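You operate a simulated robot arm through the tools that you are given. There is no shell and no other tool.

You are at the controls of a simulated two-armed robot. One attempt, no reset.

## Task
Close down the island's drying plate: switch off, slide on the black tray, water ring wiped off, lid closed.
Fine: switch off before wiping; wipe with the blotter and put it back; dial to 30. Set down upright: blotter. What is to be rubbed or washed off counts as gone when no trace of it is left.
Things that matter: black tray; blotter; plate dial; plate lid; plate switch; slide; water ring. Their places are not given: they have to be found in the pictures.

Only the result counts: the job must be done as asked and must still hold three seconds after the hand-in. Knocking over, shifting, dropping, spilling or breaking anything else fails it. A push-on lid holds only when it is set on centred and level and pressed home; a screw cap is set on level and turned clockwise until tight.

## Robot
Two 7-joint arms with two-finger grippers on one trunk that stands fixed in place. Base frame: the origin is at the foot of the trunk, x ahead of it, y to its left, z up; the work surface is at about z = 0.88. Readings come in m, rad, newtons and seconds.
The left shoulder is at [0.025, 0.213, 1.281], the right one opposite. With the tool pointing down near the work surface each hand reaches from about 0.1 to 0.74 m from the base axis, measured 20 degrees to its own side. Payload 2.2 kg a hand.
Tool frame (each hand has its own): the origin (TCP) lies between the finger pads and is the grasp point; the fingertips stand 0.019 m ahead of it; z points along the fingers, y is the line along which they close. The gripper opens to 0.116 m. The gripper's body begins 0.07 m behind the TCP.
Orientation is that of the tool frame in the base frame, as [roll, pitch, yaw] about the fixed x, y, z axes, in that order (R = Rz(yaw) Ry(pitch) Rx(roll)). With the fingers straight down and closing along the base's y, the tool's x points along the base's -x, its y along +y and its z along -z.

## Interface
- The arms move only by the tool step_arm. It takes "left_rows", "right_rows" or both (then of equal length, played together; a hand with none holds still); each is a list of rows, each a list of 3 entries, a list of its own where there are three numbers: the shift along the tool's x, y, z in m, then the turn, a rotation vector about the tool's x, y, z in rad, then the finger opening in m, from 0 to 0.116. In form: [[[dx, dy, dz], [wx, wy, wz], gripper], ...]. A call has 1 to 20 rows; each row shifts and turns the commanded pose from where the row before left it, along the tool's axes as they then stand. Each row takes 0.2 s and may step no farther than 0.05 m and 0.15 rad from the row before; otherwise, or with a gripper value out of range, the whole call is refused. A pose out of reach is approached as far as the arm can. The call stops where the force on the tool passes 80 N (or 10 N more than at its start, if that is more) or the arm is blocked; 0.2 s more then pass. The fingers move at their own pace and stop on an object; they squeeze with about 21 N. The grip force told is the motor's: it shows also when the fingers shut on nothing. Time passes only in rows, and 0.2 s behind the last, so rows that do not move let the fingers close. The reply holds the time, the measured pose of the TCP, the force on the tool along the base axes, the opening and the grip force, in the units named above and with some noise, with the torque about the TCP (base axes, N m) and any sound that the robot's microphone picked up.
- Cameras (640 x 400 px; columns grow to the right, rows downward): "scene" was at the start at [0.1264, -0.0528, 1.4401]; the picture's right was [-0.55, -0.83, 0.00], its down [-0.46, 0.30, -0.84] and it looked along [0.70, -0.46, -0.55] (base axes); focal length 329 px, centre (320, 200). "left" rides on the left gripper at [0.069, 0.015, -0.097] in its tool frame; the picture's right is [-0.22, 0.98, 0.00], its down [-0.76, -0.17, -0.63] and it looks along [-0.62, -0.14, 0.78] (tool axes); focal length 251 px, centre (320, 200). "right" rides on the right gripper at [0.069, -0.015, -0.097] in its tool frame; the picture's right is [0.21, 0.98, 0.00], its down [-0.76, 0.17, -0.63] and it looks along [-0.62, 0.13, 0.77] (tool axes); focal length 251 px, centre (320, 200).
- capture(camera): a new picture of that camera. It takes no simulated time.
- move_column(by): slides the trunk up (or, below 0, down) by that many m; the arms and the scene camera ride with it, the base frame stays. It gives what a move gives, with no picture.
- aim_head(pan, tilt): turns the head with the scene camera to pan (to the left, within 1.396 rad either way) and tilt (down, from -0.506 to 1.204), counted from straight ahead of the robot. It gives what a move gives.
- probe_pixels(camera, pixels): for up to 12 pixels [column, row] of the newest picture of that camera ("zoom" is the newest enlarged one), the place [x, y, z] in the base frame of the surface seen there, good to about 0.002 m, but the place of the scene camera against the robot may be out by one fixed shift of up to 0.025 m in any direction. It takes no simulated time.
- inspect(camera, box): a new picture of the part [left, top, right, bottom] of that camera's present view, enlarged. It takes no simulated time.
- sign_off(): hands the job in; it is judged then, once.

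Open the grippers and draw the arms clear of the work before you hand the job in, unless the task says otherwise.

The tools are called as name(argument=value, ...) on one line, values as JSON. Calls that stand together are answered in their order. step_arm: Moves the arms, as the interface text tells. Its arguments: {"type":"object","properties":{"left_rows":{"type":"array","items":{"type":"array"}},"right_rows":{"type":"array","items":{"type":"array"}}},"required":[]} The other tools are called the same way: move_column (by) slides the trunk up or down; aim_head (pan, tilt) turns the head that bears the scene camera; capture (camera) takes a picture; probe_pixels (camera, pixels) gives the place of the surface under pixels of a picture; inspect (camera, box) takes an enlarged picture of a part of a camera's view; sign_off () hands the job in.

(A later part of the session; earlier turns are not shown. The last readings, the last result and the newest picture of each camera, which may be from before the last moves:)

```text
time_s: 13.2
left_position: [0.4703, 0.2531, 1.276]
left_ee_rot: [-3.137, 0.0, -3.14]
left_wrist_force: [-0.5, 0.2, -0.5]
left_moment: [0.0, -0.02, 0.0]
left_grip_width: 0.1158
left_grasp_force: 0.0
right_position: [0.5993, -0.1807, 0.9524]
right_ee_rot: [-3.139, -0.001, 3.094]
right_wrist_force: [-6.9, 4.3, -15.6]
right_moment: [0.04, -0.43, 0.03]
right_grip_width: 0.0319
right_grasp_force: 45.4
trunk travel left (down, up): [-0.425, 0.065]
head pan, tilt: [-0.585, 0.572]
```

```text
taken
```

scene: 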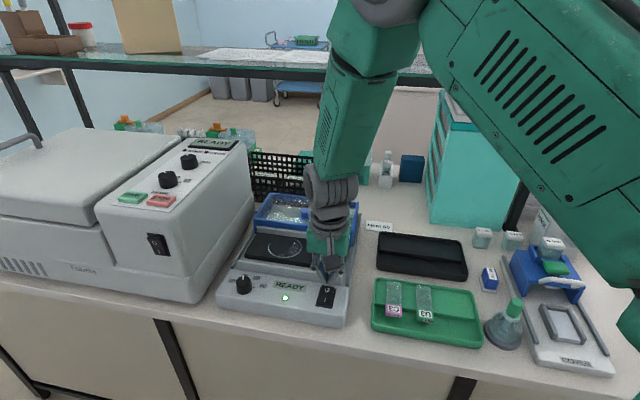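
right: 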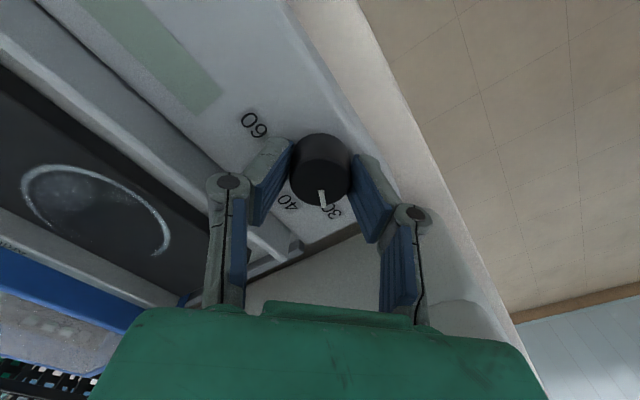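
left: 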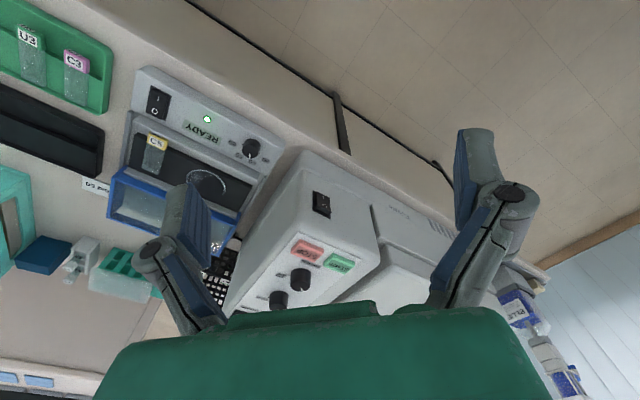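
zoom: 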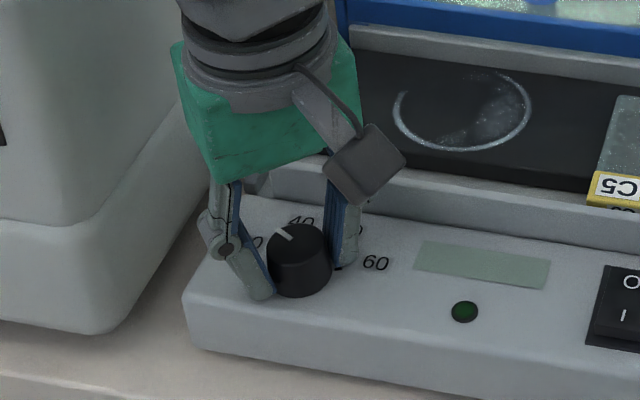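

The pointer turned with the hand and now lies toward the 30. I open, lift straight up and look.

step_arm(right_rows=[[[0, 0, 0], [0, 0, 0], 0.05], [[0, 0, 0], [0, 0, 0], 0.05], [[0, 0, -0.03], [0, 0, 0], 0.05], [[0, 0, -0.04], [0, 0, 0], 0.05], [[0, 0, -0.04], [0, 0, 0], 0.05], [[-0.02, 0, -0.02], [0, 0, 0], 0.05], [[0, 0, 0], [0, 0, 0], 0.08]])

capture(camera="right")

inspect(camera="scene", box=[210, 260, 280, 320])

```text
time_s: 14.8
left_position: [0.47, 0.2539, 1.2756]
left_ee_rot: [-3.14, 0.001, -3.141]
left_wrist_force: [-1.1, -0.2, -0.3]
left_moment: [0.01, 0.02, -0.05]
left_grip_width: 0.116
left_grasp_force: 0.1
right_position: [0.6184, -0.1826, 1.0834]
right_ee_rot: [-3.141, 0.001, 3.091]
right_wrist_force: [0.6, 0.0, 0.0]
right_moment: [0.0, 0.02, -0.01]
right_grip_width: 0.0801
right_grasp_force: 0.2
trunk travel left (down, up): [-0.425, 0.065]
head pan, tilt: [-0.585, 0.572]
```

```text
taken
```

right: 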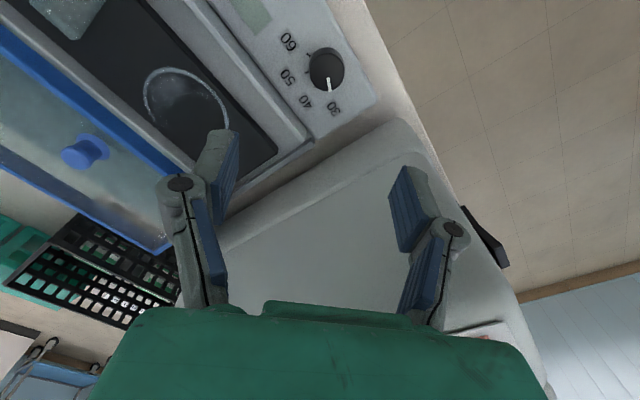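

```text
6.67 times, centred on (245, 290) of scene
```

zoom: 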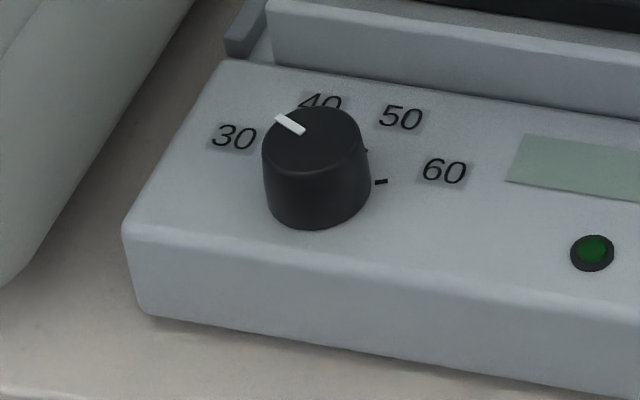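

I enlarge the knob from the right wrist camera to judge the angle accurately.

inspect(camera="right", box=[270, 25, 370, 125])

probe_pixels(camera="zoom", pixels=[[244, 260], [255, 205], [140, 220], [200, 120], [280, 90], [360, 170], [230, 285], [330, 280], [105, 60], [70, 185], [160, 290], [250, 340]])

```text
4.00 times, centred on (320, 75) of right
```

zoom: 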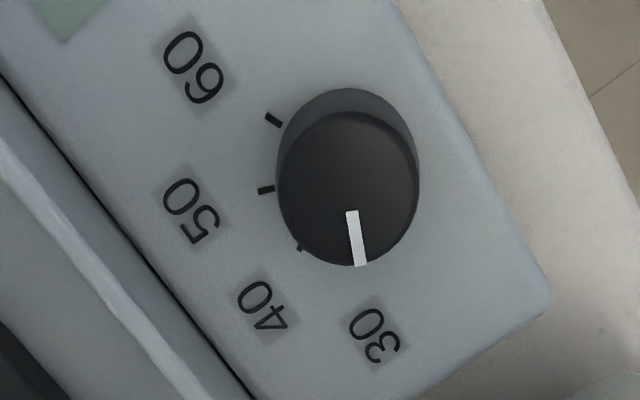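

```text
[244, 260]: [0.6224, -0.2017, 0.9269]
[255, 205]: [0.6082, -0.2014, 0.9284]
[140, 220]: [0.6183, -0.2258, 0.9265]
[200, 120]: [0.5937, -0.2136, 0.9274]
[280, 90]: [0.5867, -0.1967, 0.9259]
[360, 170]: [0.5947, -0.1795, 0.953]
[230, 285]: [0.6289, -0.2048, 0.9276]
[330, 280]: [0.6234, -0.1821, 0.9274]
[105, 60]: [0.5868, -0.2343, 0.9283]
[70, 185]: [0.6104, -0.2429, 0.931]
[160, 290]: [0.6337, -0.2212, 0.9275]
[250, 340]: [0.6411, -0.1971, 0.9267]
```

Ticks for 60, 50 and 40 are now visible at zoom (273,120), (266,189), (300,247). I probe the ticks, numbers and the pointer.

probe_pixels(camera="zoom", pixels=[[273, 120], [266, 189], [299, 248], [351, 215], [360, 262], [193, 67], [190, 210], [262, 305], [375, 335], [283, 185], [417, 180], [347, 118]])

```text
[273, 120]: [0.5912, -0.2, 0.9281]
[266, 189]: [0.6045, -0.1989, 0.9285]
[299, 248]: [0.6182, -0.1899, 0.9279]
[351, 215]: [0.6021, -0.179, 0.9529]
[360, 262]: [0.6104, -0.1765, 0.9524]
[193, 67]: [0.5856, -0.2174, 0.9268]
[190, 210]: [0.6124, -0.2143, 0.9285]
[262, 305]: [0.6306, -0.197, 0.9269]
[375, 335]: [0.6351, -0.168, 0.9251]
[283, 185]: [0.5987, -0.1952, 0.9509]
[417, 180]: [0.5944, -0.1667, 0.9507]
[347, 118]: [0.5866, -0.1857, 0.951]
```

Pointer angle ≈ 17–18° in base, the 30 mark ≈ 18° — the dial is on 30 within measurement. Next the slide: I turn the hand back to the plate's heading and move over the label block at about (0.543, −0.344), stopping at z 1.0.

step_arm(right_rows=[[[0, 0, 0], [0, 0, 0.1456], 0.08], [[0, 0, 0], [0, 0, 0.1456], 0.08], [[0, 0, 0], [0, 0, 0.1456], 0.08], [[0, 0, 0], [0, 0, 0.1456], 0.08], [[0, 0, 0], [0, 0, 0.1456], 0.08], [[-0.0149, -0.0419, 0], [0, 0, 0], 0.054], [[-0.0149, -0.0419, 0], [0, 0, 0], 0.054], [[-0.0149, -0.0419, 0], [0, 0, 0], 0.054], [[-0.0149, -0.0419, 0], [0, 0, 0], 0.054], [[0, 0, 0.0415], [0, 0, 0], 0.054], [[0, 0, 0.0415], [0, 0, 0], 0.054], [[0, 0, 0], [0, 0, 0], 0.054]])

capture(camera="right")

inspect(camera="scene", box=[220, 250, 290, 320])

```text
time_s: 17.4
left_position: [0.4669, 0.2533, 1.2773]
left_ee_rot: [-3.142, 0.006, -3.14]
left_wrist_force: [0.3, 0.2, 0.2]
left_moment: [0.02, 0.0, -0.01]
left_grip_width: 0.1159
left_grasp_force: 0.0
right_position: [0.544, -0.3434, 1.0015]
right_ee_rot: [3.14, 0.005, 2.363]
right_wrist_force: [0.1, 0.5, 0.6]
right_moment: [0.0, 0.04, 0.01]
right_grip_width: 0.0541
right_grasp_force: 0.2
trunk travel left (down, up): [-0.425, 0.065]
head pan, tilt: [-0.585, 0.572]
```

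```text
taken
```

right: 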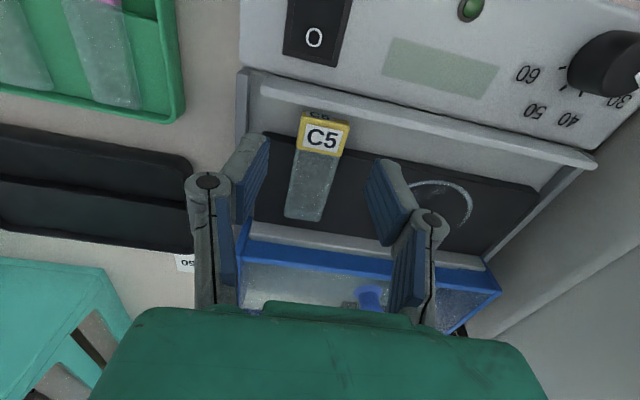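

```text
5.71 times, centred on (255, 285) of scene
```

zoom: 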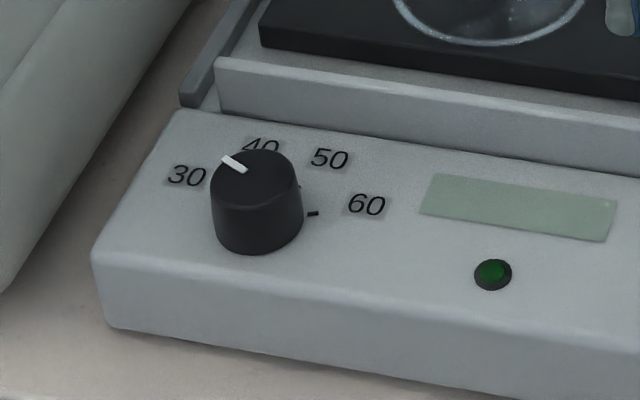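

The label's centre (323, 135) is exactly where the TCP projects. I shift 2 mm to the front to stay clear of the plate edge, descend to z 0.947 and close.

step_arm(right_rows=[[[0.002, 0, 0.02], [0, 0, 0], 0.054], [[0, 0, 0.02], [0, 0, 0], 0.054], [[0, 0, 0.0145], [0, 0, 0], 0.054], [[0, 0, 0], [0, 0, 0], 0.054]])

capture(camera="right")

inspect(camera="scene", box=[270, 220, 370, 300])

```text
time_s: 18.4
left_position: [0.4699, 0.2529, 1.2756]
left_ee_rot: [-3.14, 0.002, -3.14]
left_wrist_force: [-0.6, 0.6, -0.1]
left_moment: [0.01, -0.01, -0.03]
left_grip_width: 0.1158
left_grasp_force: 0.1
right_position: [0.5417, -0.3422, 0.9456]
right_ee_rot: [-3.141, 0.002, 2.363]
right_wrist_force: [0.7, -0.4, -0.3]
right_moment: [0.01, 0.03, -0.01]
right_grip_width: 0.0542
right_grasp_force: 0.0
trunk travel left (down, up): [-0.425, 0.065]
head pan, tilt: [-0.585, 0.572]
```

```text
taken
```

right: 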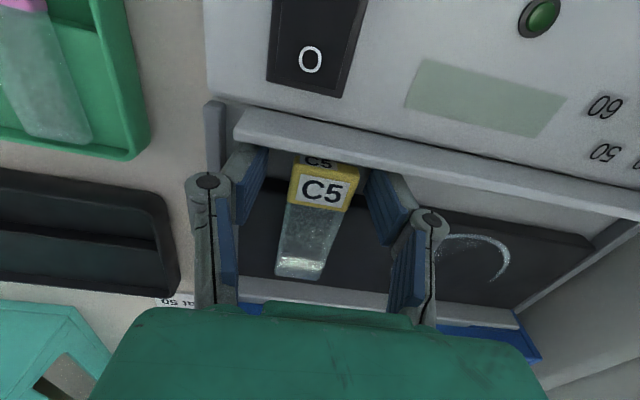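

```text
5.00 times, centred on (320, 260) of scene
```

zoom: 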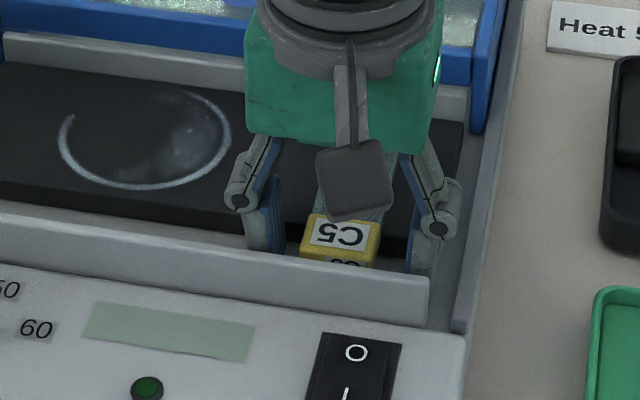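

The fingers straddle the label block with free space on both sides. I nudge 1.5 mm along tool y and close.

step_arm(right_rows=[[[0, 0.0015, 0], [0, 0, 0], 0.054], [[0, 0, 0], [0, 0, 0], 0.04], [[0, 0, 0], [0, 0, 0], 0.025], [[0, 0, 0], [0, 0, 0], 0.0], [[0, 0, 0], [0, 0, 0], 0.0]])

capture(camera="right")

```text
time_s: 19.6
left_position: [0.4704, 0.2524, 1.2776]
left_ee_rot: [-3.14, 0.003, 3.141]
left_wrist_force: [0.3, 0.4, -0.1]
left_moment: [0.02, -0.01, -0.01]
left_grip_width: 0.1159
left_grasp_force: 0.0
right_position: [0.5426, -0.341, 0.9455]
right_ee_rot: [3.14, 0.002, 2.363]
right_wrist_force: [0.1, -0.5, -0.3]
right_moment: [0.01, 0.01, 0.04]
right_grip_width: 0.0298
right_grasp_force: 21.0
trunk travel left (down, up): [-0.425, 0.065]
head pan, tilt: [-0.585, 0.572]
```

```text
taken
```

right: 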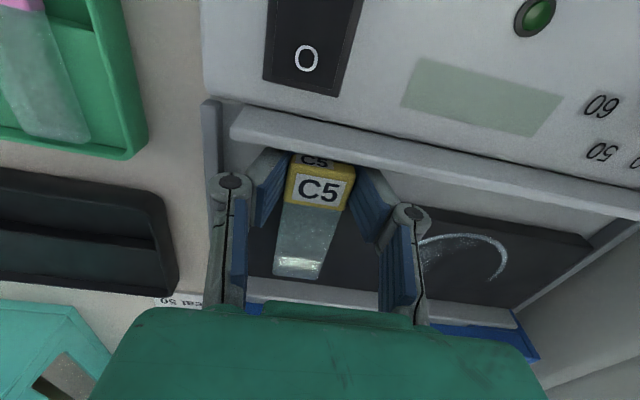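

Gripped at 0.0298 m with 21 N. I lift straight up to about z 1.06 and check that the slide stays level.

step_arm(right_rows=[[[0, 0, -0.01], [0, 0, 0], 0.0], [[0, 0, -0.02], [0, 0, 0], 0.0], [[0, 0, -0.03], [0, 0, 0], 0.0], [[0, 0, -0.03], [0, 0, 0], 0.0], [[0, 0, -0.03], [0, 0, 0], 0.0], [[0, 0, 0], [0, 0, 0], 0.0]])

capture(camera="right")

capture(camera="scene")

```text
time_s: 21.0
left_position: [0.4697, 0.2513, 1.2774]
left_ee_rot: [-3.141, 0.002, -3.141]
left_wrist_force: [0.3, -0.4, -0.5]
left_moment: [0.02, 0.0, 0.0]
left_grip_width: 0.1158
left_grasp_force: 0.0
right_position: [0.5431, -0.3407, 1.0664]
right_ee_rot: [3.141, 0.003, 2.361]
right_wrist_force: [0.3, 0.0, -1.2]
right_moment: [0.02, 0.02, 0.05]
right_grip_width: 0.0295
right_grasp_force: 20.9
trunk travel left (down, up): [-0.425, 0.065]
head pan, tilt: [-0.585, 0.572]
```

```text
taken
```

right: 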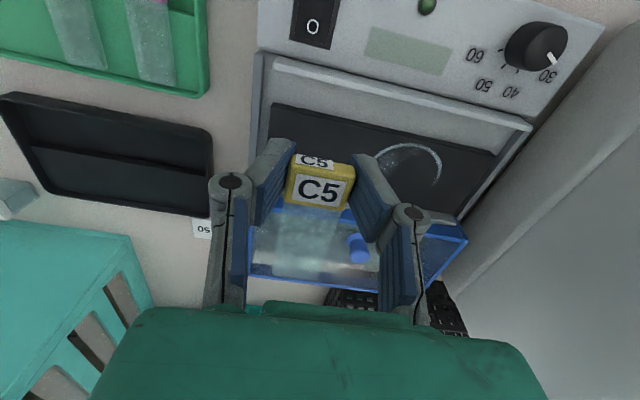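

```text
taken
```

scene: 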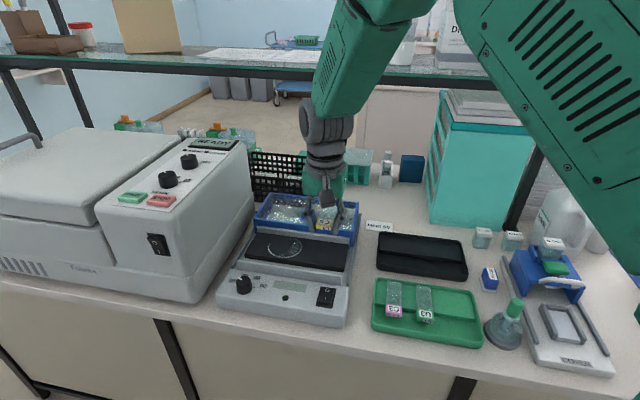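

The slide is lifted; the dial pointer in this view also points right at 30. I enlarge both views to check the slide's pose and probe the black tray.

inspect(camera="right", box=[230, 130, 410, 290])

inspect(camera="scene", box=[280, 160, 370, 250])

probe_pixels(camera="right", pixels=[[3, 97], [15, 95], [212, 133], [208, 213], [45, 190], [110, 130], [110, 160], [110, 150], [30, 150], [200, 180], [60, 120], [160, 185]])

inspect(camera="right", box=[0, 80, 230, 220])

```text
2.50 times, centred on (320, 210) of right
```

zoom: 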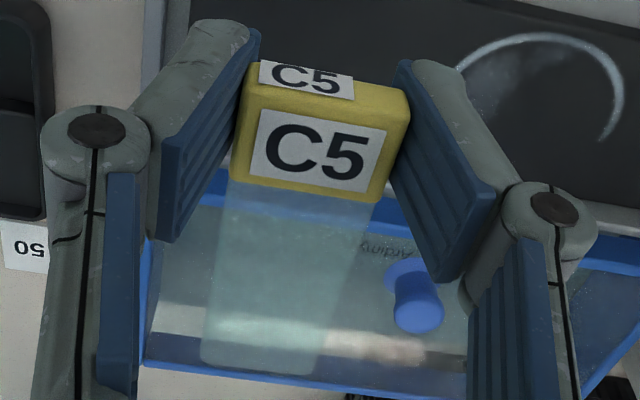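

```text
4.44 times, centred on (325, 205) of scene
```

zoom: 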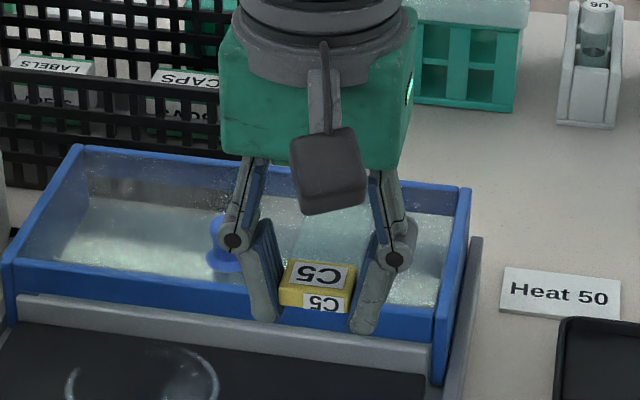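

```text
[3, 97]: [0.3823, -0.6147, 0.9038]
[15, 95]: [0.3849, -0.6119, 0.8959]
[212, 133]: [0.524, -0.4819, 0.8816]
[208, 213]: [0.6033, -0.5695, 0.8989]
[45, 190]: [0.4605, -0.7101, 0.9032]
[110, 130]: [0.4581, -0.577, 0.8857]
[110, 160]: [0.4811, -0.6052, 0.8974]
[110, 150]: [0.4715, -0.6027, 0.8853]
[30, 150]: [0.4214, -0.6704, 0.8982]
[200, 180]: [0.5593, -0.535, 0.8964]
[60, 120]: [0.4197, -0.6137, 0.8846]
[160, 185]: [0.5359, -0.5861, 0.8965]
```

```text
2.78 times, centred on (115, 150) of right
```

zoom: 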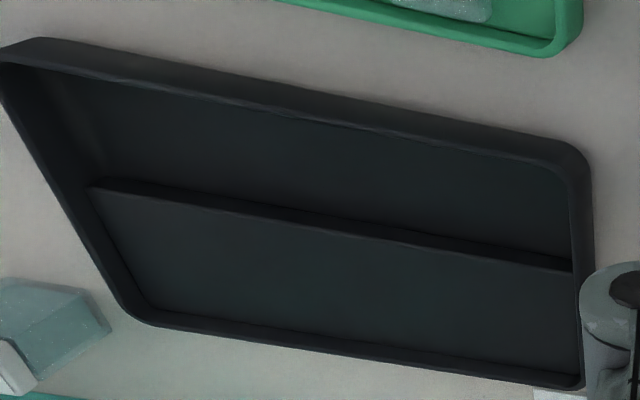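

The slide hangs level between the fingers. I probe the black tray's walls and step in the enlarged picture.

probe_pixels(camera="zoom", pixels=[[330, 236], [330, 215], [340, 110], [338, 130], [350, 350], [347, 338], [150, 200], [150, 180], [500, 262], [500, 245], [560, 300], [230, 325]])

probe_pixels(camera="zoom", pixels=[[20, 50], [575, 150], [130, 318], [578, 382], [110, 300], [95, 200], [590, 250], [572, 180], [400, 300], [250, 270], [480, 330], [430, 180]])

```text
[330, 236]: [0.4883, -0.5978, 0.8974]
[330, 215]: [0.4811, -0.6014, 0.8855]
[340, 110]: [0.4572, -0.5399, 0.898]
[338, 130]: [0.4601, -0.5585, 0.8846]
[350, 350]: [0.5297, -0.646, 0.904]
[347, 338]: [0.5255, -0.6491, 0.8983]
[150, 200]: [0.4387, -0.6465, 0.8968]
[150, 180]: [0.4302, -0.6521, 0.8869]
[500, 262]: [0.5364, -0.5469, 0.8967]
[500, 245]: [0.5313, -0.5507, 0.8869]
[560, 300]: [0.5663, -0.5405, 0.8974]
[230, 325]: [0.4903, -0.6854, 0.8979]
```

```text
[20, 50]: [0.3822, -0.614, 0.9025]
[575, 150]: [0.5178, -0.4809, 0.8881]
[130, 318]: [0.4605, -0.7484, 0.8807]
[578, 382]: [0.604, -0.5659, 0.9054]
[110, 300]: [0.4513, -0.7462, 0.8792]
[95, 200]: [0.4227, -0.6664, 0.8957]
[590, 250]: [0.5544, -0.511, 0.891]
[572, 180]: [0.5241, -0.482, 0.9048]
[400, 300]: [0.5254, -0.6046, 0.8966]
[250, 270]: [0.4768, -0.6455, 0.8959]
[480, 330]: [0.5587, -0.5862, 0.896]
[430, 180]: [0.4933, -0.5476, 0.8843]
```

The tray shares the plate's heading; its step edge is at b≈0.766 and its back wall at ≈0.830 in plate axes. I carry the slide over the black tray at z≈1.066, then lower partway to about z 0.95.

step_arm(right_rows=[[[-0.0194, -0.0331, 0], [0, 0, 0], 0.0], [[-0.0194, -0.0331, 0], [0, 0, 0], 0.0], [[-0.0194, -0.0331, 0], [0, 0, 0], 0.0], [[-0.0194, -0.0331, 0], [0, 0, 0], 0.0], [[-0.0194, -0.0331, 0], [0, 0, 0], 0.0], [[-0.0194, -0.0331, 0], [0, 0, 0], 0.0], [[0, 0, 0.0385], [0, 0, 0], 0.0], [[0, 0, 0.0385], [0, 0, 0], 0.0], [[0, 0, 0.0385], [0, 0, 0], 0.0], [[0, 0, 0], [0, 0, 0], 0.0]])

capture(camera="right")

inspect(camera="scene", box=[360, 200, 500, 320])

```text
time_s: 23.2
left_position: [0.4703, 0.2511, 1.2768]
left_ee_rot: [3.141, 0.002, -3.141]
left_wrist_force: [0.8, -0.4, -0.1]
left_moment: [-0.01, 0.02, 0.0]
left_grip_width: 0.1161
left_grasp_force: 0.1
right_position: [0.4867, -0.5663, 0.9494]
right_ee_rot: [3.139, 0.001, 2.363]
right_wrist_force: [-0.2, 0.2, -0.3]
right_moment: [0.02, 0.03, 0.01]
right_grip_width: 0.0296
right_grasp_force: 20.9
trunk travel left (down, up): [-0.425, 0.065]
head pan, tilt: [-0.585, 0.572]
```

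```text
taken
```

right: 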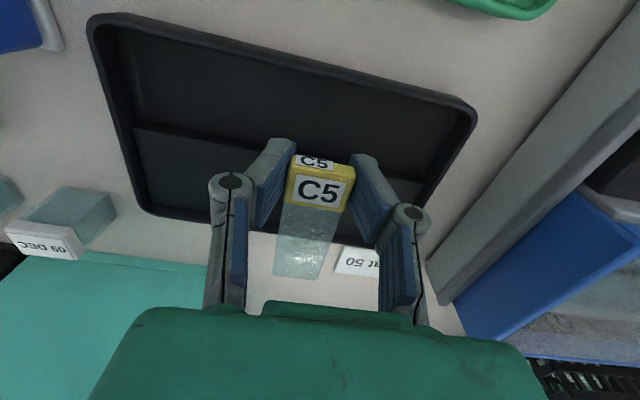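

```text
3.33 times, centred on (430, 260) of scene
```

zoom: 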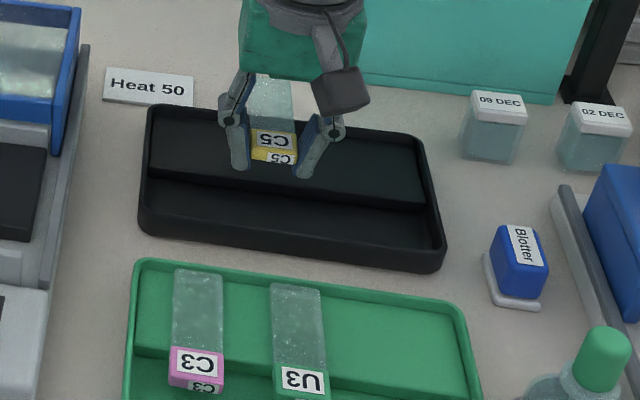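

TCP is at about the planned spot. I probe the step edge, back wall and slide end in the new pictures before lowering.

inspect(camera="right", box=[80, 0, 480, 290])

probe_pixels(camera="right", pixels=[[200, 133], [200, 146], [240, 142], [420, 172], [420, 185], [170, 212], [275, 272], [320, 278], [290, 199], [345, 210], [300, 160], [398, 220]])

```text
1.38 times, centred on (280, 145) of right
```

zoom: 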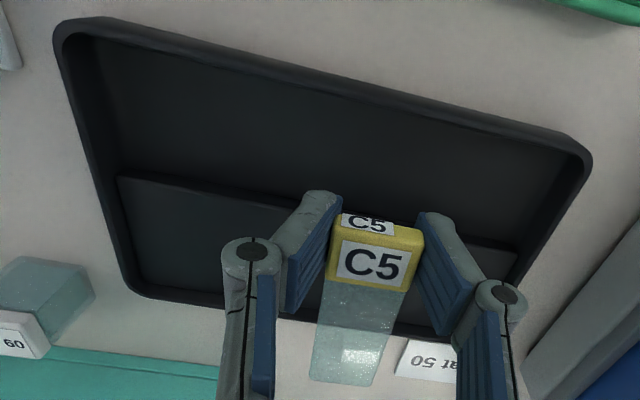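

```text
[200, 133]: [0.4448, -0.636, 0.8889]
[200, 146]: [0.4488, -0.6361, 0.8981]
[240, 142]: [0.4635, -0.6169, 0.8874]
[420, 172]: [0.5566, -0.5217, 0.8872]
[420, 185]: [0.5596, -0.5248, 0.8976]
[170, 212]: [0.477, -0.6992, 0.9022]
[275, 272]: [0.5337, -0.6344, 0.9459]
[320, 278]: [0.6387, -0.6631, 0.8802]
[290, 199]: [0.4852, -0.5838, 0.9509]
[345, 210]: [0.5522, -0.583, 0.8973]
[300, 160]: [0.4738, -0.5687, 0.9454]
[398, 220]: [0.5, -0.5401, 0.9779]
```

Projected slide position: label front b≈0.734, glass end ≈0.825, clear of the back wall at 0.830, and the slide hasn't tilted in the grip. I shift 2 mm forward and lower to about 3 mm above contact.

step_arm(right_rows=[[[0.002, 0, 0.014], [0, 0, 0], 0.0], [[0, 0, 0.014], [0, 0, 0], 0.0], [[0, 0, 0.01], [0, 0, 0], 0.0], [[0, 0, 0], [0, 0, 0], 0.0]])

capture(camera="right")

inspect(camera="scene", box=[380, 215, 480, 295])

```text
time_s: 24.2
left_position: [0.4705, 0.2527, 1.2765]
left_ee_rot: [-3.142, 0.001, 3.14]
left_wrist_force: [0.2, 0.5, 0.7]
left_moment: [0.01, -0.01, -0.01]
left_grip_width: 0.1158
left_grasp_force: 0.0
right_position: [0.4858, -0.5652, 0.9128]
right_ee_rot: [3.14, 0.002, 2.362]
right_wrist_force: [-0.2, 0.2, -1.4]
right_moment: [0.04, 0.03, 0.01]
right_grip_width: 0.0291
right_grasp_force: 21.0
trunk travel left (down, up): [-0.425, 0.065]
head pan, tilt: [-0.585, 0.572]
```

```text
taken
```

right: 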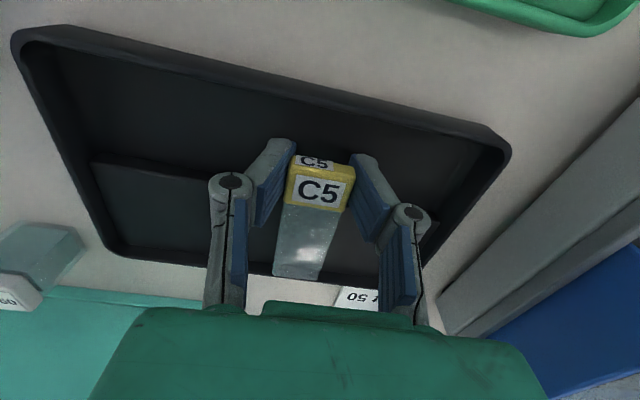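

```text
5.00 times, centred on (430, 255) of scene
```

zoom: 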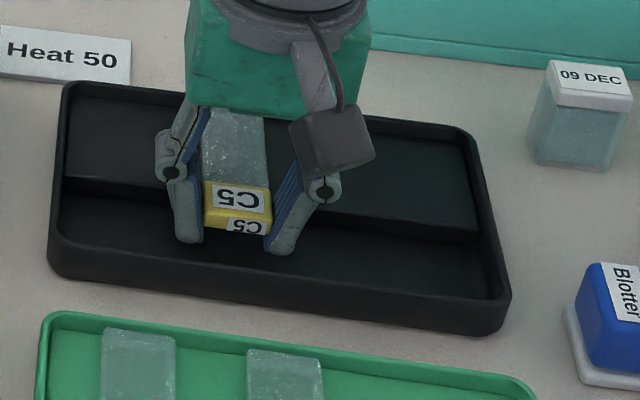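

Let me enlarge the slide's far end against the tray's back rim before the last millimetres.

inspect(camera="right", box=[220, 180, 420, 310])

probe_pixels(camera="zoom", pixels=[[180, 290], [310, 305], [150, 295], [350, 310], [150, 285], [345, 300], [220, 285], [260, 250], [230, 90], [400, 100], [300, 318], [200, 305]])

```text
3.08 times, centred on (320, 245) of right
```

zoom: 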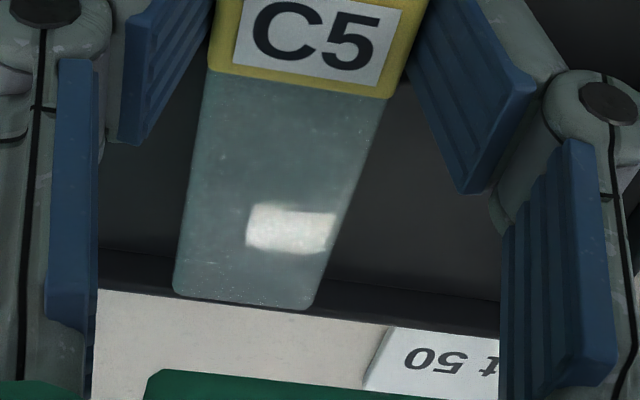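

```text
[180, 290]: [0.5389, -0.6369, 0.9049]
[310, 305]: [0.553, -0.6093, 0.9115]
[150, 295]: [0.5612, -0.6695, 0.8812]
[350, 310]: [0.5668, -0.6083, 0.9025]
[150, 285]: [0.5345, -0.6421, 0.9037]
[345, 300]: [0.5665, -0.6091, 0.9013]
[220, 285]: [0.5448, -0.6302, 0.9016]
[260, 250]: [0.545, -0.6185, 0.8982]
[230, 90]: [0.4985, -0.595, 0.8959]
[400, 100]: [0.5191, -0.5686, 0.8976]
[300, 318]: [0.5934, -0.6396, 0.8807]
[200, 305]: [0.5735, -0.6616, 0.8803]
```

In this view the glass end still overlaps the back rim at nearly the same height, so it needs to come forward. I check how C3 rests in the green tray (label back edge versus step edge) for comparison.

inspect(camera="scene", box=[370, 270, 450, 340])

probe_pixels(camera="zoom", pixels=[[120, 250], [160, 260], [190, 245], [230, 285], [150, 310], [290, 240], [420, 270], [330, 330], [130, 60], [190, 70], [100, 200], [250, 280]])

```text
5.71 times, centred on (410, 305) of scene
```

zoom: 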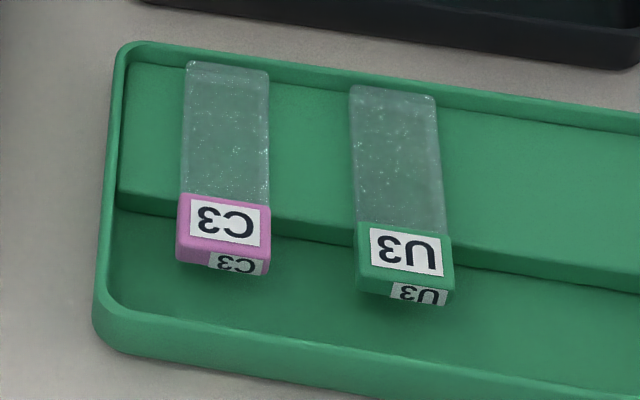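

```text
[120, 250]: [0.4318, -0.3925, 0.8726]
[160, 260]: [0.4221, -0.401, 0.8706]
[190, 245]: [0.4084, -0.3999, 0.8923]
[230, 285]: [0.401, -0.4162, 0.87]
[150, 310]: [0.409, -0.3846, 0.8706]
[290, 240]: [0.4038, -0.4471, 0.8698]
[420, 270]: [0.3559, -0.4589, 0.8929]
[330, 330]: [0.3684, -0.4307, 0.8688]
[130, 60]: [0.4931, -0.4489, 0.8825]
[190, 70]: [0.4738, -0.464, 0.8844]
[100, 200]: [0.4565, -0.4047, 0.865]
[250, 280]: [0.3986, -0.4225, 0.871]
```

I probe C3's and U3's key edges properly in this zoom.

probe_pixels(camera="zoom", pixels=[[225, 206], [225, 235], [400, 236], [400, 270], [145, 193], [310, 222], [470, 245], [225, 75], [395, 98], [225, 190], [310, 85], [150, 62]])

```text
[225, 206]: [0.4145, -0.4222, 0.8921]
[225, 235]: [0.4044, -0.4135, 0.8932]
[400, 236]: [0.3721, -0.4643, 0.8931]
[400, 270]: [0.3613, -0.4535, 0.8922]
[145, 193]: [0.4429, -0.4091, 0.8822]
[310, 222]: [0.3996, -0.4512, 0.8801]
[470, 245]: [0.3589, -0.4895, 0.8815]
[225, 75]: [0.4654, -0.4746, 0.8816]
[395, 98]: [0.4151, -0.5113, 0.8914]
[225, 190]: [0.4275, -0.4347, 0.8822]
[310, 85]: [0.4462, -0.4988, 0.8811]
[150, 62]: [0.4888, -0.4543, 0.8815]
```

C3 rests with its label back edge about 7 mm ahead of the step, so a similar overhang is fine here. I shift another 4 mm forward and lower in small steps, watching the force.

step_arm(right_rows=[[[0.004, 0, 0], [0, 0, 0], 0.0], [[0, 0, 0.0015], [0, 0, 0], 0.0], [[0, 0, 0.001], [0, 0, 0], 0.0], [[0, 0, 0], [0, 0, 0], 0.0]])

inspect(camera="right", box=[220, 130, 420, 310])

inspect(camera="scene", box=[385, 220, 455, 280])

```text
time_s: 25.2
left_position: [0.4693, 0.2529, 1.2757]
left_ee_rot: [-3.14, 0.001, 3.142]
left_wrist_force: [-0.4, -0.1, 0.1]
left_moment: [-0.02, -0.02, -0.02]
left_grip_width: 0.1158
left_grasp_force: 0.0
right_position: [0.4823, -0.5618, 0.9101]
right_ee_rot: [3.14, 0.001, 2.363]
right_wrist_force: [-0.5, 0.2, -1.3]
right_moment: [0.04, 0.02, -0.01]
right_grip_width: 0.0292
right_grasp_force: 21.2
trunk travel left (down, up): [-0.425, 0.065]
head pan, tilt: [-0.585, 0.572]
```

```text
2.22 times, centred on (320, 220) of right
```

zoom: 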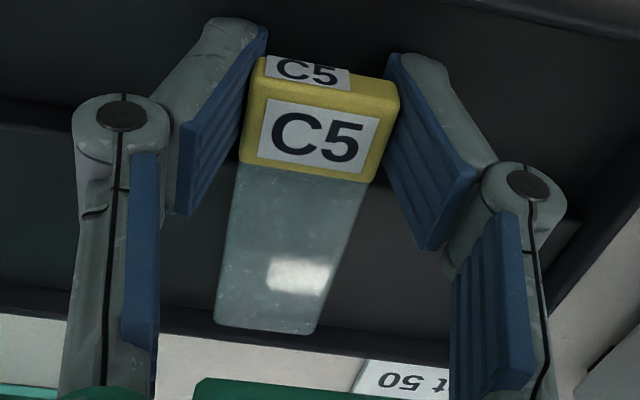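

```text
6.67 times, centred on (420, 250) of scene
```

zoom: 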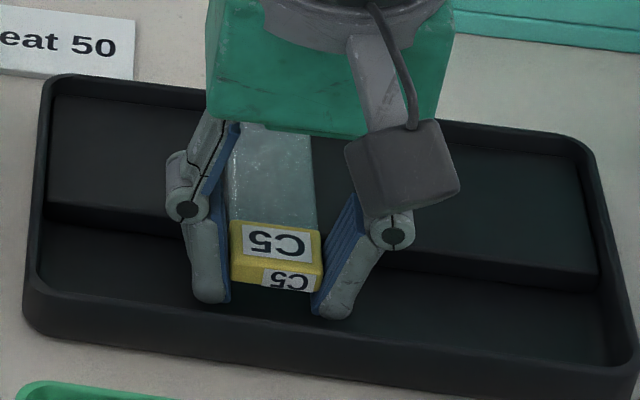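

The glass end is now inside the back wall. I keep lowering in 1 mm steps.

step_arm(right_rows=[[[0, 0, 0.001], [0, 0, 0], 0.0], [[0, 0, 0.001], [0, 0, 0], 0.0], [[0, 0, 0], [0, 0, 0], 0.0]])

inspect(camera="right", box=[220, 130, 420, 310])

```text
time_s: 26.0
left_position: [0.4698, 0.2515, 1.2768]
left_ee_rot: [3.141, 0.002, -3.141]
left_wrist_force: [-0.2, -0.9, -1.2]
left_moment: [-0.01, 0.0, 0.03]
left_grip_width: 0.1159
left_grasp_force: 0.1
right_position: [0.4829, -0.5622, 0.9087]
right_ee_rot: [3.139, 0.002, 2.363]
right_wrist_force: [0.3, 0.5, -1.1]
right_moment: [0.0, 0.01, 0.0]
right_grip_width: 0.0292
right_grasp_force: 21.1
trunk travel left (down, up): [-0.425, 0.065]
head pan, tilt: [-0.585, 0.572]
```

```text
2.22 times, centred on (320, 220) of right
```

zoom: 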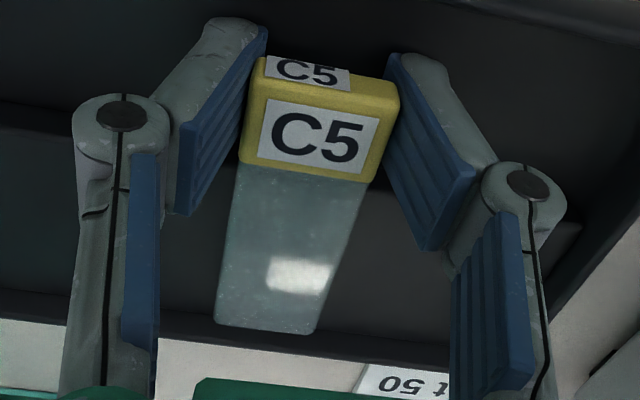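

No contact yet (vertical force still about −1.1 N). I go on down 1 mm at a time.

step_arm(right_rows=[[[0, 0, 0.001], [0, 0, 0], 0.0], [[0, 0, 0.001], [0, 0, 0], 0.0], [[0, 0, 0], [0, 0, 0], 0.0]])

inspect(camera="right", box=[220, 130, 420, 310])

```text
time_s: 26.8
left_position: [0.4697, 0.2513, 1.2773]
left_ee_rot: [-3.14, 0.002, 3.141]
left_wrist_force: [0.1, 0.4, 0.1]
left_moment: [-0.04, 0.02, 0.02]
left_grip_width: 0.1162
left_grasp_force: 0.1
right_position: [0.4831, -0.5615, 0.9057]
right_ee_rot: [3.14, 0.004, 2.364]
right_wrist_force: [0.1, -1.8, 6.5]
right_moment: [-0.2, -0.19, -0.07]
right_grip_width: 0.0291
right_grasp_force: 21.0
trunk travel left (down, up): [-0.425, 0.065]
head pan, tilt: [-0.585, 0.572]
```

```text
2.22 times, centred on (320, 220) of right
```

zoom: 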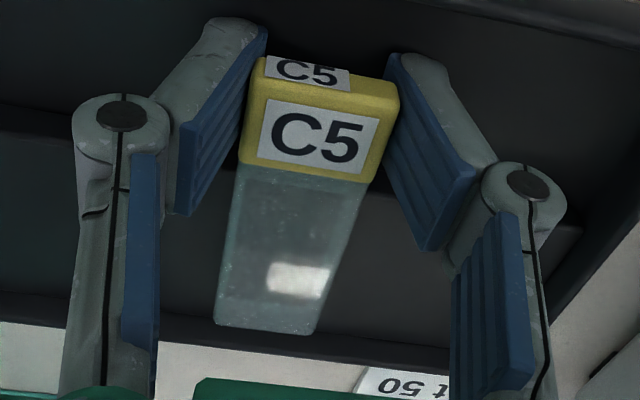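

Contact at z≈0.906 with +6.5 N, matching the raised surface height. I ease up 0.8 mm and open the fingers to release.

step_arm(right_rows=[[[0, 0, -0.0008], [0, 0, 0], 0.0], [[0, 0, 0], [0, 0, 0], 0.025], [[0, 0, 0], [0, 0, 0], 0.035], [[0, 0, 0], [0, 0, 0], 0.045], [[0, 0, 0], [0, 0, 0], 0.05], [[0, 0, 0], [0, 0, 0], 0.05]])

inspect(camera="right", box=[220, 130, 420, 310])

inspect(camera="scene", box=[385, 220, 455, 280])

```text
time_s: 28.2
left_position: [0.47, 0.2519, 1.2764]
left_ee_rot: [3.141, 0.002, 3.14]
left_wrist_force: [-0.9, -1.0, 0.2]
left_moment: [0.01, -0.04, -0.01]
left_grip_width: 0.116
left_grasp_force: 0.1
right_position: [0.4833, -0.5613, 0.9069]
right_ee_rot: [-3.141, 0.0, 2.364]
right_wrist_force: [-0.3, -0.1, 0.7]
right_moment: [-0.03, -0.02, -0.04]
right_grip_width: 0.0499
right_grasp_force: 0.1
trunk travel left (down, up): [-0.425, 0.065]
head pan, tilt: [-0.585, 0.572]
```

```text
2.22 times, centred on (320, 220) of right
```

zoom: 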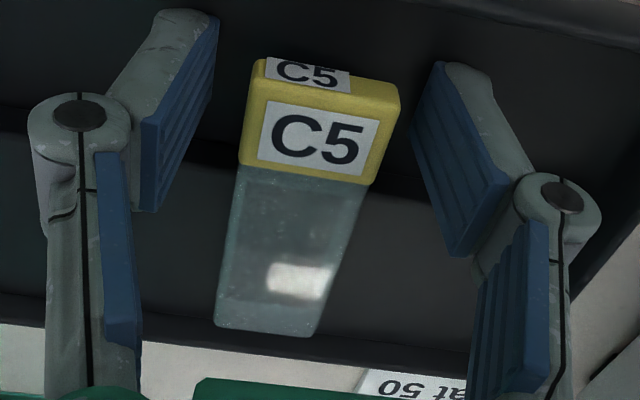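

```text
6.67 times, centred on (420, 250) of scene
```

zoom: 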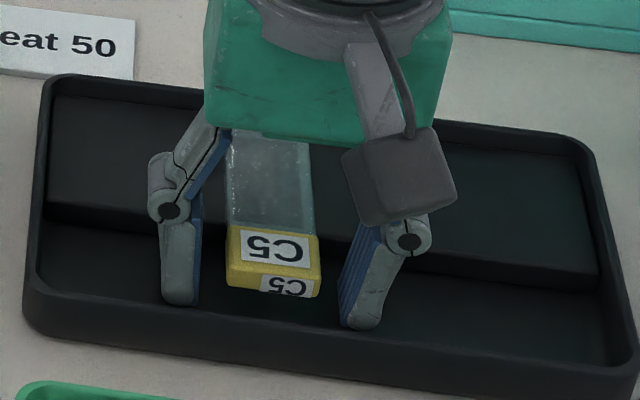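

The slide stays put, resting level with the label overhanging the floor of the tray. I lift straight up and look.

step_arm(right_rows=[[[0, 0, -0.01], [0, 0, 0], 0.05], [[0, 0, -0.03], [0, 0, 0], 0.05], [[0, 0, -0.05], [0, 0, 0], 0.05], [[0, 0, -0.05], [0, 0, 0], 0.06], [[0, 0, 0], [0, 0, 0], 0.06]])

capture(camera="right")

inspect(camera="scene", box=[370, 210, 500, 320])

```text
time_s: 29.4
left_position: [0.4701, 0.2511, 1.2757]
left_ee_rot: [3.141, 0.001, 3.141]
left_wrist_force: [0.5, -0.2, 0.5]
left_moment: [-0.01, -0.03, 0.03]
left_grip_width: 0.1162
left_grasp_force: 0.0
right_position: [0.4813, -0.562, 1.0458]
right_ee_rot: [-3.14, 0.001, 2.364]
right_wrist_force: [0.1, -0.2, -0.6]
right_moment: [-0.01, 0.01, 0.02]
right_grip_width: 0.0598
right_grasp_force: 0.1
trunk travel left (down, up): [-0.425, 0.065]
head pan, tilt: [-0.585, 0.572]
```

```text
taken
```

right: 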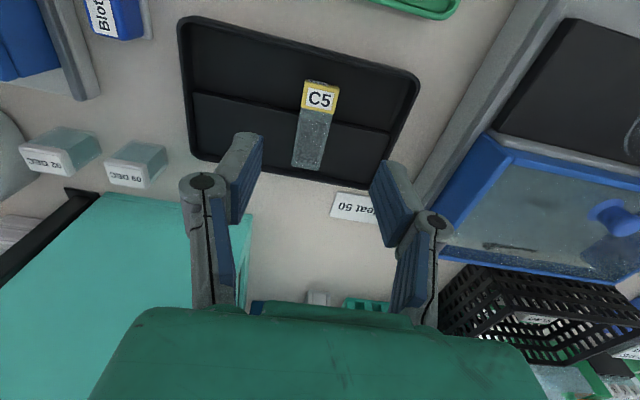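

```text
3.64 times, centred on (435, 265) of scene
```

zoom: 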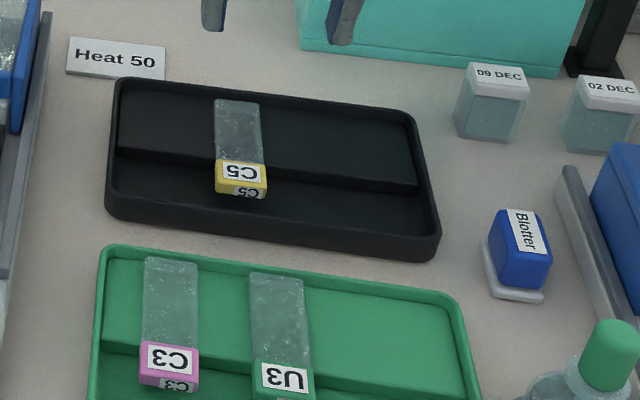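

The slide lies flat on the black tray. Now I move over the blotter and view it from above.

step_arm(right_rows=[[[0.0078, -0.0415, 0], [0, 0, 0], 0.07], [[0.0078, -0.0415, 0], [0, 0, 0], 0.07], [[0.0078, -0.0415, 0], [0, 0, 0], 0.07], [[0.0078, -0.0415, 0], [0, 0, 0], 0.07], [[0, 0, 0], [0, 0, 0], 0.07]])

capture(camera="right")

inspect(camera="right", box=[240, 60, 400, 180])

```text
time_s: 30.6
left_position: [0.4713, 0.2504, 1.2763]
left_ee_rot: [-3.142, -0.002, 3.14]
left_wrist_force: [-0.2, 0.0, 0.8]
left_moment: [0.01, 0.02, 0.01]
left_grip_width: 0.116
left_grasp_force: 0.0
right_position: [0.3443, -0.6585, 1.0455]
right_ee_rot: [-3.14, 0.001, 2.363]
right_wrist_force: [0.1, 0.2, 0.0]
right_moment: [-0.01, 0.03, 0.0]
right_grip_width: 0.0697
right_grasp_force: 0.0
trunk travel left (down, up): [-0.425, 0.065]
head pan, tilt: [-0.585, 0.572]
```

```text
taken
```

right: 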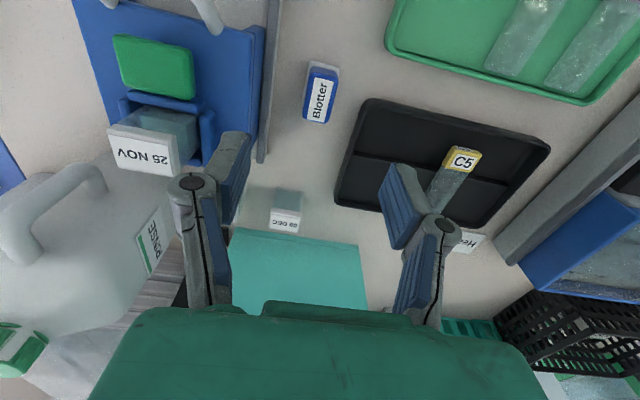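

```text
3.33 times, centred on (320, 120) of right
```

zoom: 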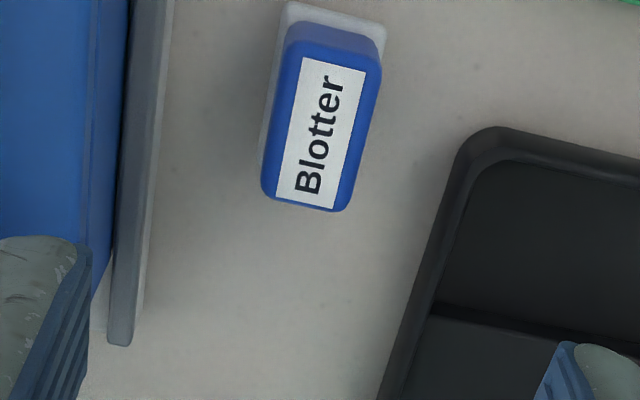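

The blotter is seen from above at (320, 92). I probe its top corners and neighbours for exact centre and yaw.

probe_pixels(camera="zoom", pixels=[[304, 60], [366, 75], [333, 207], [277, 195], [320, 130], [292, 40], [377, 62], [265, 185], [345, 205], [285, 8], [385, 30], [268, 120]])

probe_pixels(camera="zoom", pixels=[[140, 100], [160, 100], [130, 330], [150, 20], [115, 300], [440, 200], [100, 100], [60, 100], [375, 120], [365, 150], [260, 150], [272, 80]])

```text
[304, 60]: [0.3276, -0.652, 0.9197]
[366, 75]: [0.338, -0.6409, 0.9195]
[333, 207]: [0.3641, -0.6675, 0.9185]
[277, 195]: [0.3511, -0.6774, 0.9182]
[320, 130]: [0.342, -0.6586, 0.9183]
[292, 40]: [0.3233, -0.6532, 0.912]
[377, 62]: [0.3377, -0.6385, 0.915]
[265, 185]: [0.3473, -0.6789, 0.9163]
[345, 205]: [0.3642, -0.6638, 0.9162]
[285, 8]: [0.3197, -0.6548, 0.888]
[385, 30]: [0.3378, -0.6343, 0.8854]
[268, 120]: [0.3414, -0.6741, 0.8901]
```

```text
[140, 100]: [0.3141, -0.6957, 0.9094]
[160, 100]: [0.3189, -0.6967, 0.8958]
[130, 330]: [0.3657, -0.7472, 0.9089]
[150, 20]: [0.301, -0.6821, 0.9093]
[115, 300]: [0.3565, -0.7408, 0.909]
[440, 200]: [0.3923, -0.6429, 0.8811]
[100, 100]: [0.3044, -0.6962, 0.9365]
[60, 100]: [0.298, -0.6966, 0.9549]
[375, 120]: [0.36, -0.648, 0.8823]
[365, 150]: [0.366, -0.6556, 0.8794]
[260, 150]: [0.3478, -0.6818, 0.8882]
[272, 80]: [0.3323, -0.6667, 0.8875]
```

The hand is already centred over the blotter (0.3435, −0.6588) and aligned within about 1°. I check the heights of the neighbours (jar, rail) before descending.

probe_pixels(camera="right", pixels=[[180, 165], [178, 140], [200, 110], [195, 60], [180, 90], [255, 60], [215, 30], [140, 110], [285, 200], [298, 210], [160, 170], [250, 30]])

```text
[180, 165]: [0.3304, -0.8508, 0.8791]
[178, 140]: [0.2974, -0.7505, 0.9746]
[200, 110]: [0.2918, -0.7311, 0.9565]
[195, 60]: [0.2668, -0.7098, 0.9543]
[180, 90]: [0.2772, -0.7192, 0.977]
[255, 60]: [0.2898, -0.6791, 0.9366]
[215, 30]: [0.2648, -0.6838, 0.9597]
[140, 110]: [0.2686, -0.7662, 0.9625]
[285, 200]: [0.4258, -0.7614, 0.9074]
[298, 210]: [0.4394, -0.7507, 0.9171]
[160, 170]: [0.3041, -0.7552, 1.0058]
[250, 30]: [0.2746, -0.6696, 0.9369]
```

Neighbours stay clear (nearest tall item is at least 3 cm outside the gripper body). I set the opening to 0.048 and descend to just above the block.

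step_arm(right_rows=[[[0, 0, 0], [0, 0, 0], 0.048], [[0, 0, 0.045], [0, 0, 0], 0.048], [[0, 0, 0.045], [0, 0, 0], 0.048], [[0, 0, 0], [0, 0, 0], 0.048]])

capture(camera="right")

inspect(camera="scene", box=[450, 230, 550, 310])

```text
time_s: 31.6
left_position: [0.4672, 0.2504, 1.2771]
left_ee_rot: [-3.141, 0.003, -3.141]
left_wrist_force: [0.2, 0.3, -0.4]
left_moment: [-0.05, -0.02, 0.01]
left_grip_width: 0.1158
left_grasp_force: 0.0
right_position: [0.3418, -0.6578, 0.9553]
right_ee_rot: [3.14, 0.003, 2.364]
right_wrist_force: [-0.4, 1.0, -1.3]
right_moment: [0.01, 0.02, 0.0]
right_grip_width: 0.0479
right_grasp_force: 0.0
trunk travel left (down, up): [-0.425, 0.065]
head pan, tilt: [-0.585, 0.572]
```

```text
taken
```

right: 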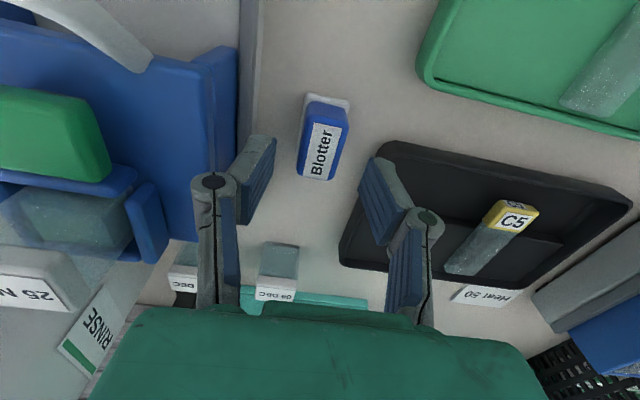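

```text
5.00 times, centred on (500, 270) of scene
```

zoom: 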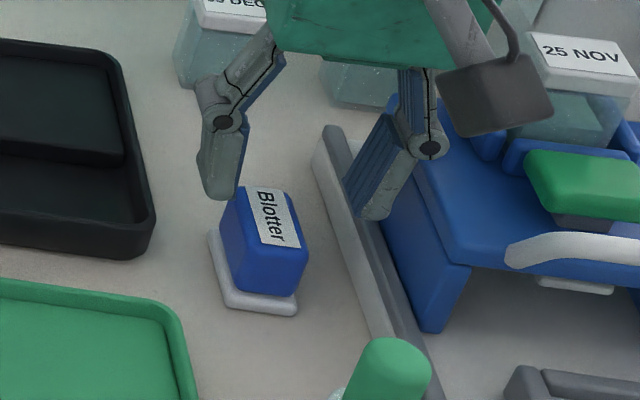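

The blotter seems a few millimetres nearer the front than my TCP. I enlarge to measure this precisely.

inspect(camera="right", box=[270, 80, 380, 200])

probe_pixels(camera="zoom", pixels=[[165, 155], [262, 180], [210, 325], [115, 315], [190, 240], [130, 320], [235, 335], [275, 110], [150, 70], [200, 60], [140, 120], [270, 200]])

```text
3.33 times, centred on (325, 140) of right
```

zoom: 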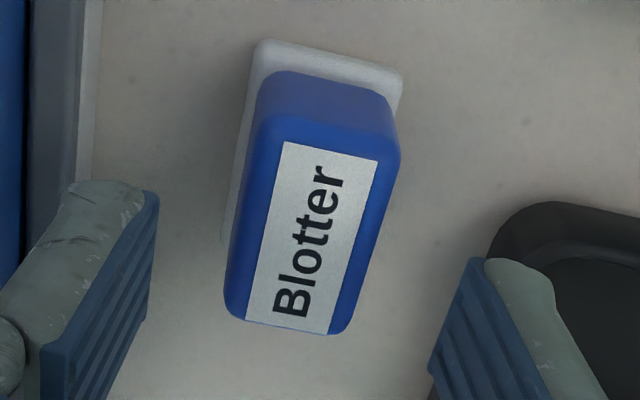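

```text
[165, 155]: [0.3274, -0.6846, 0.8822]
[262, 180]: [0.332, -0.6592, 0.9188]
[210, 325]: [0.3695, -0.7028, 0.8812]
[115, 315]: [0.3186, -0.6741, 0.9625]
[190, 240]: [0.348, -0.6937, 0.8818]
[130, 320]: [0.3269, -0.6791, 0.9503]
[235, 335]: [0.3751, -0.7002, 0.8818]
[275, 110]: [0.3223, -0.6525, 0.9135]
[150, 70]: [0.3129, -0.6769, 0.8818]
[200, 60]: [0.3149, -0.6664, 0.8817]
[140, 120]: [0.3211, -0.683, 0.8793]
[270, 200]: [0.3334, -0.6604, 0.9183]
```

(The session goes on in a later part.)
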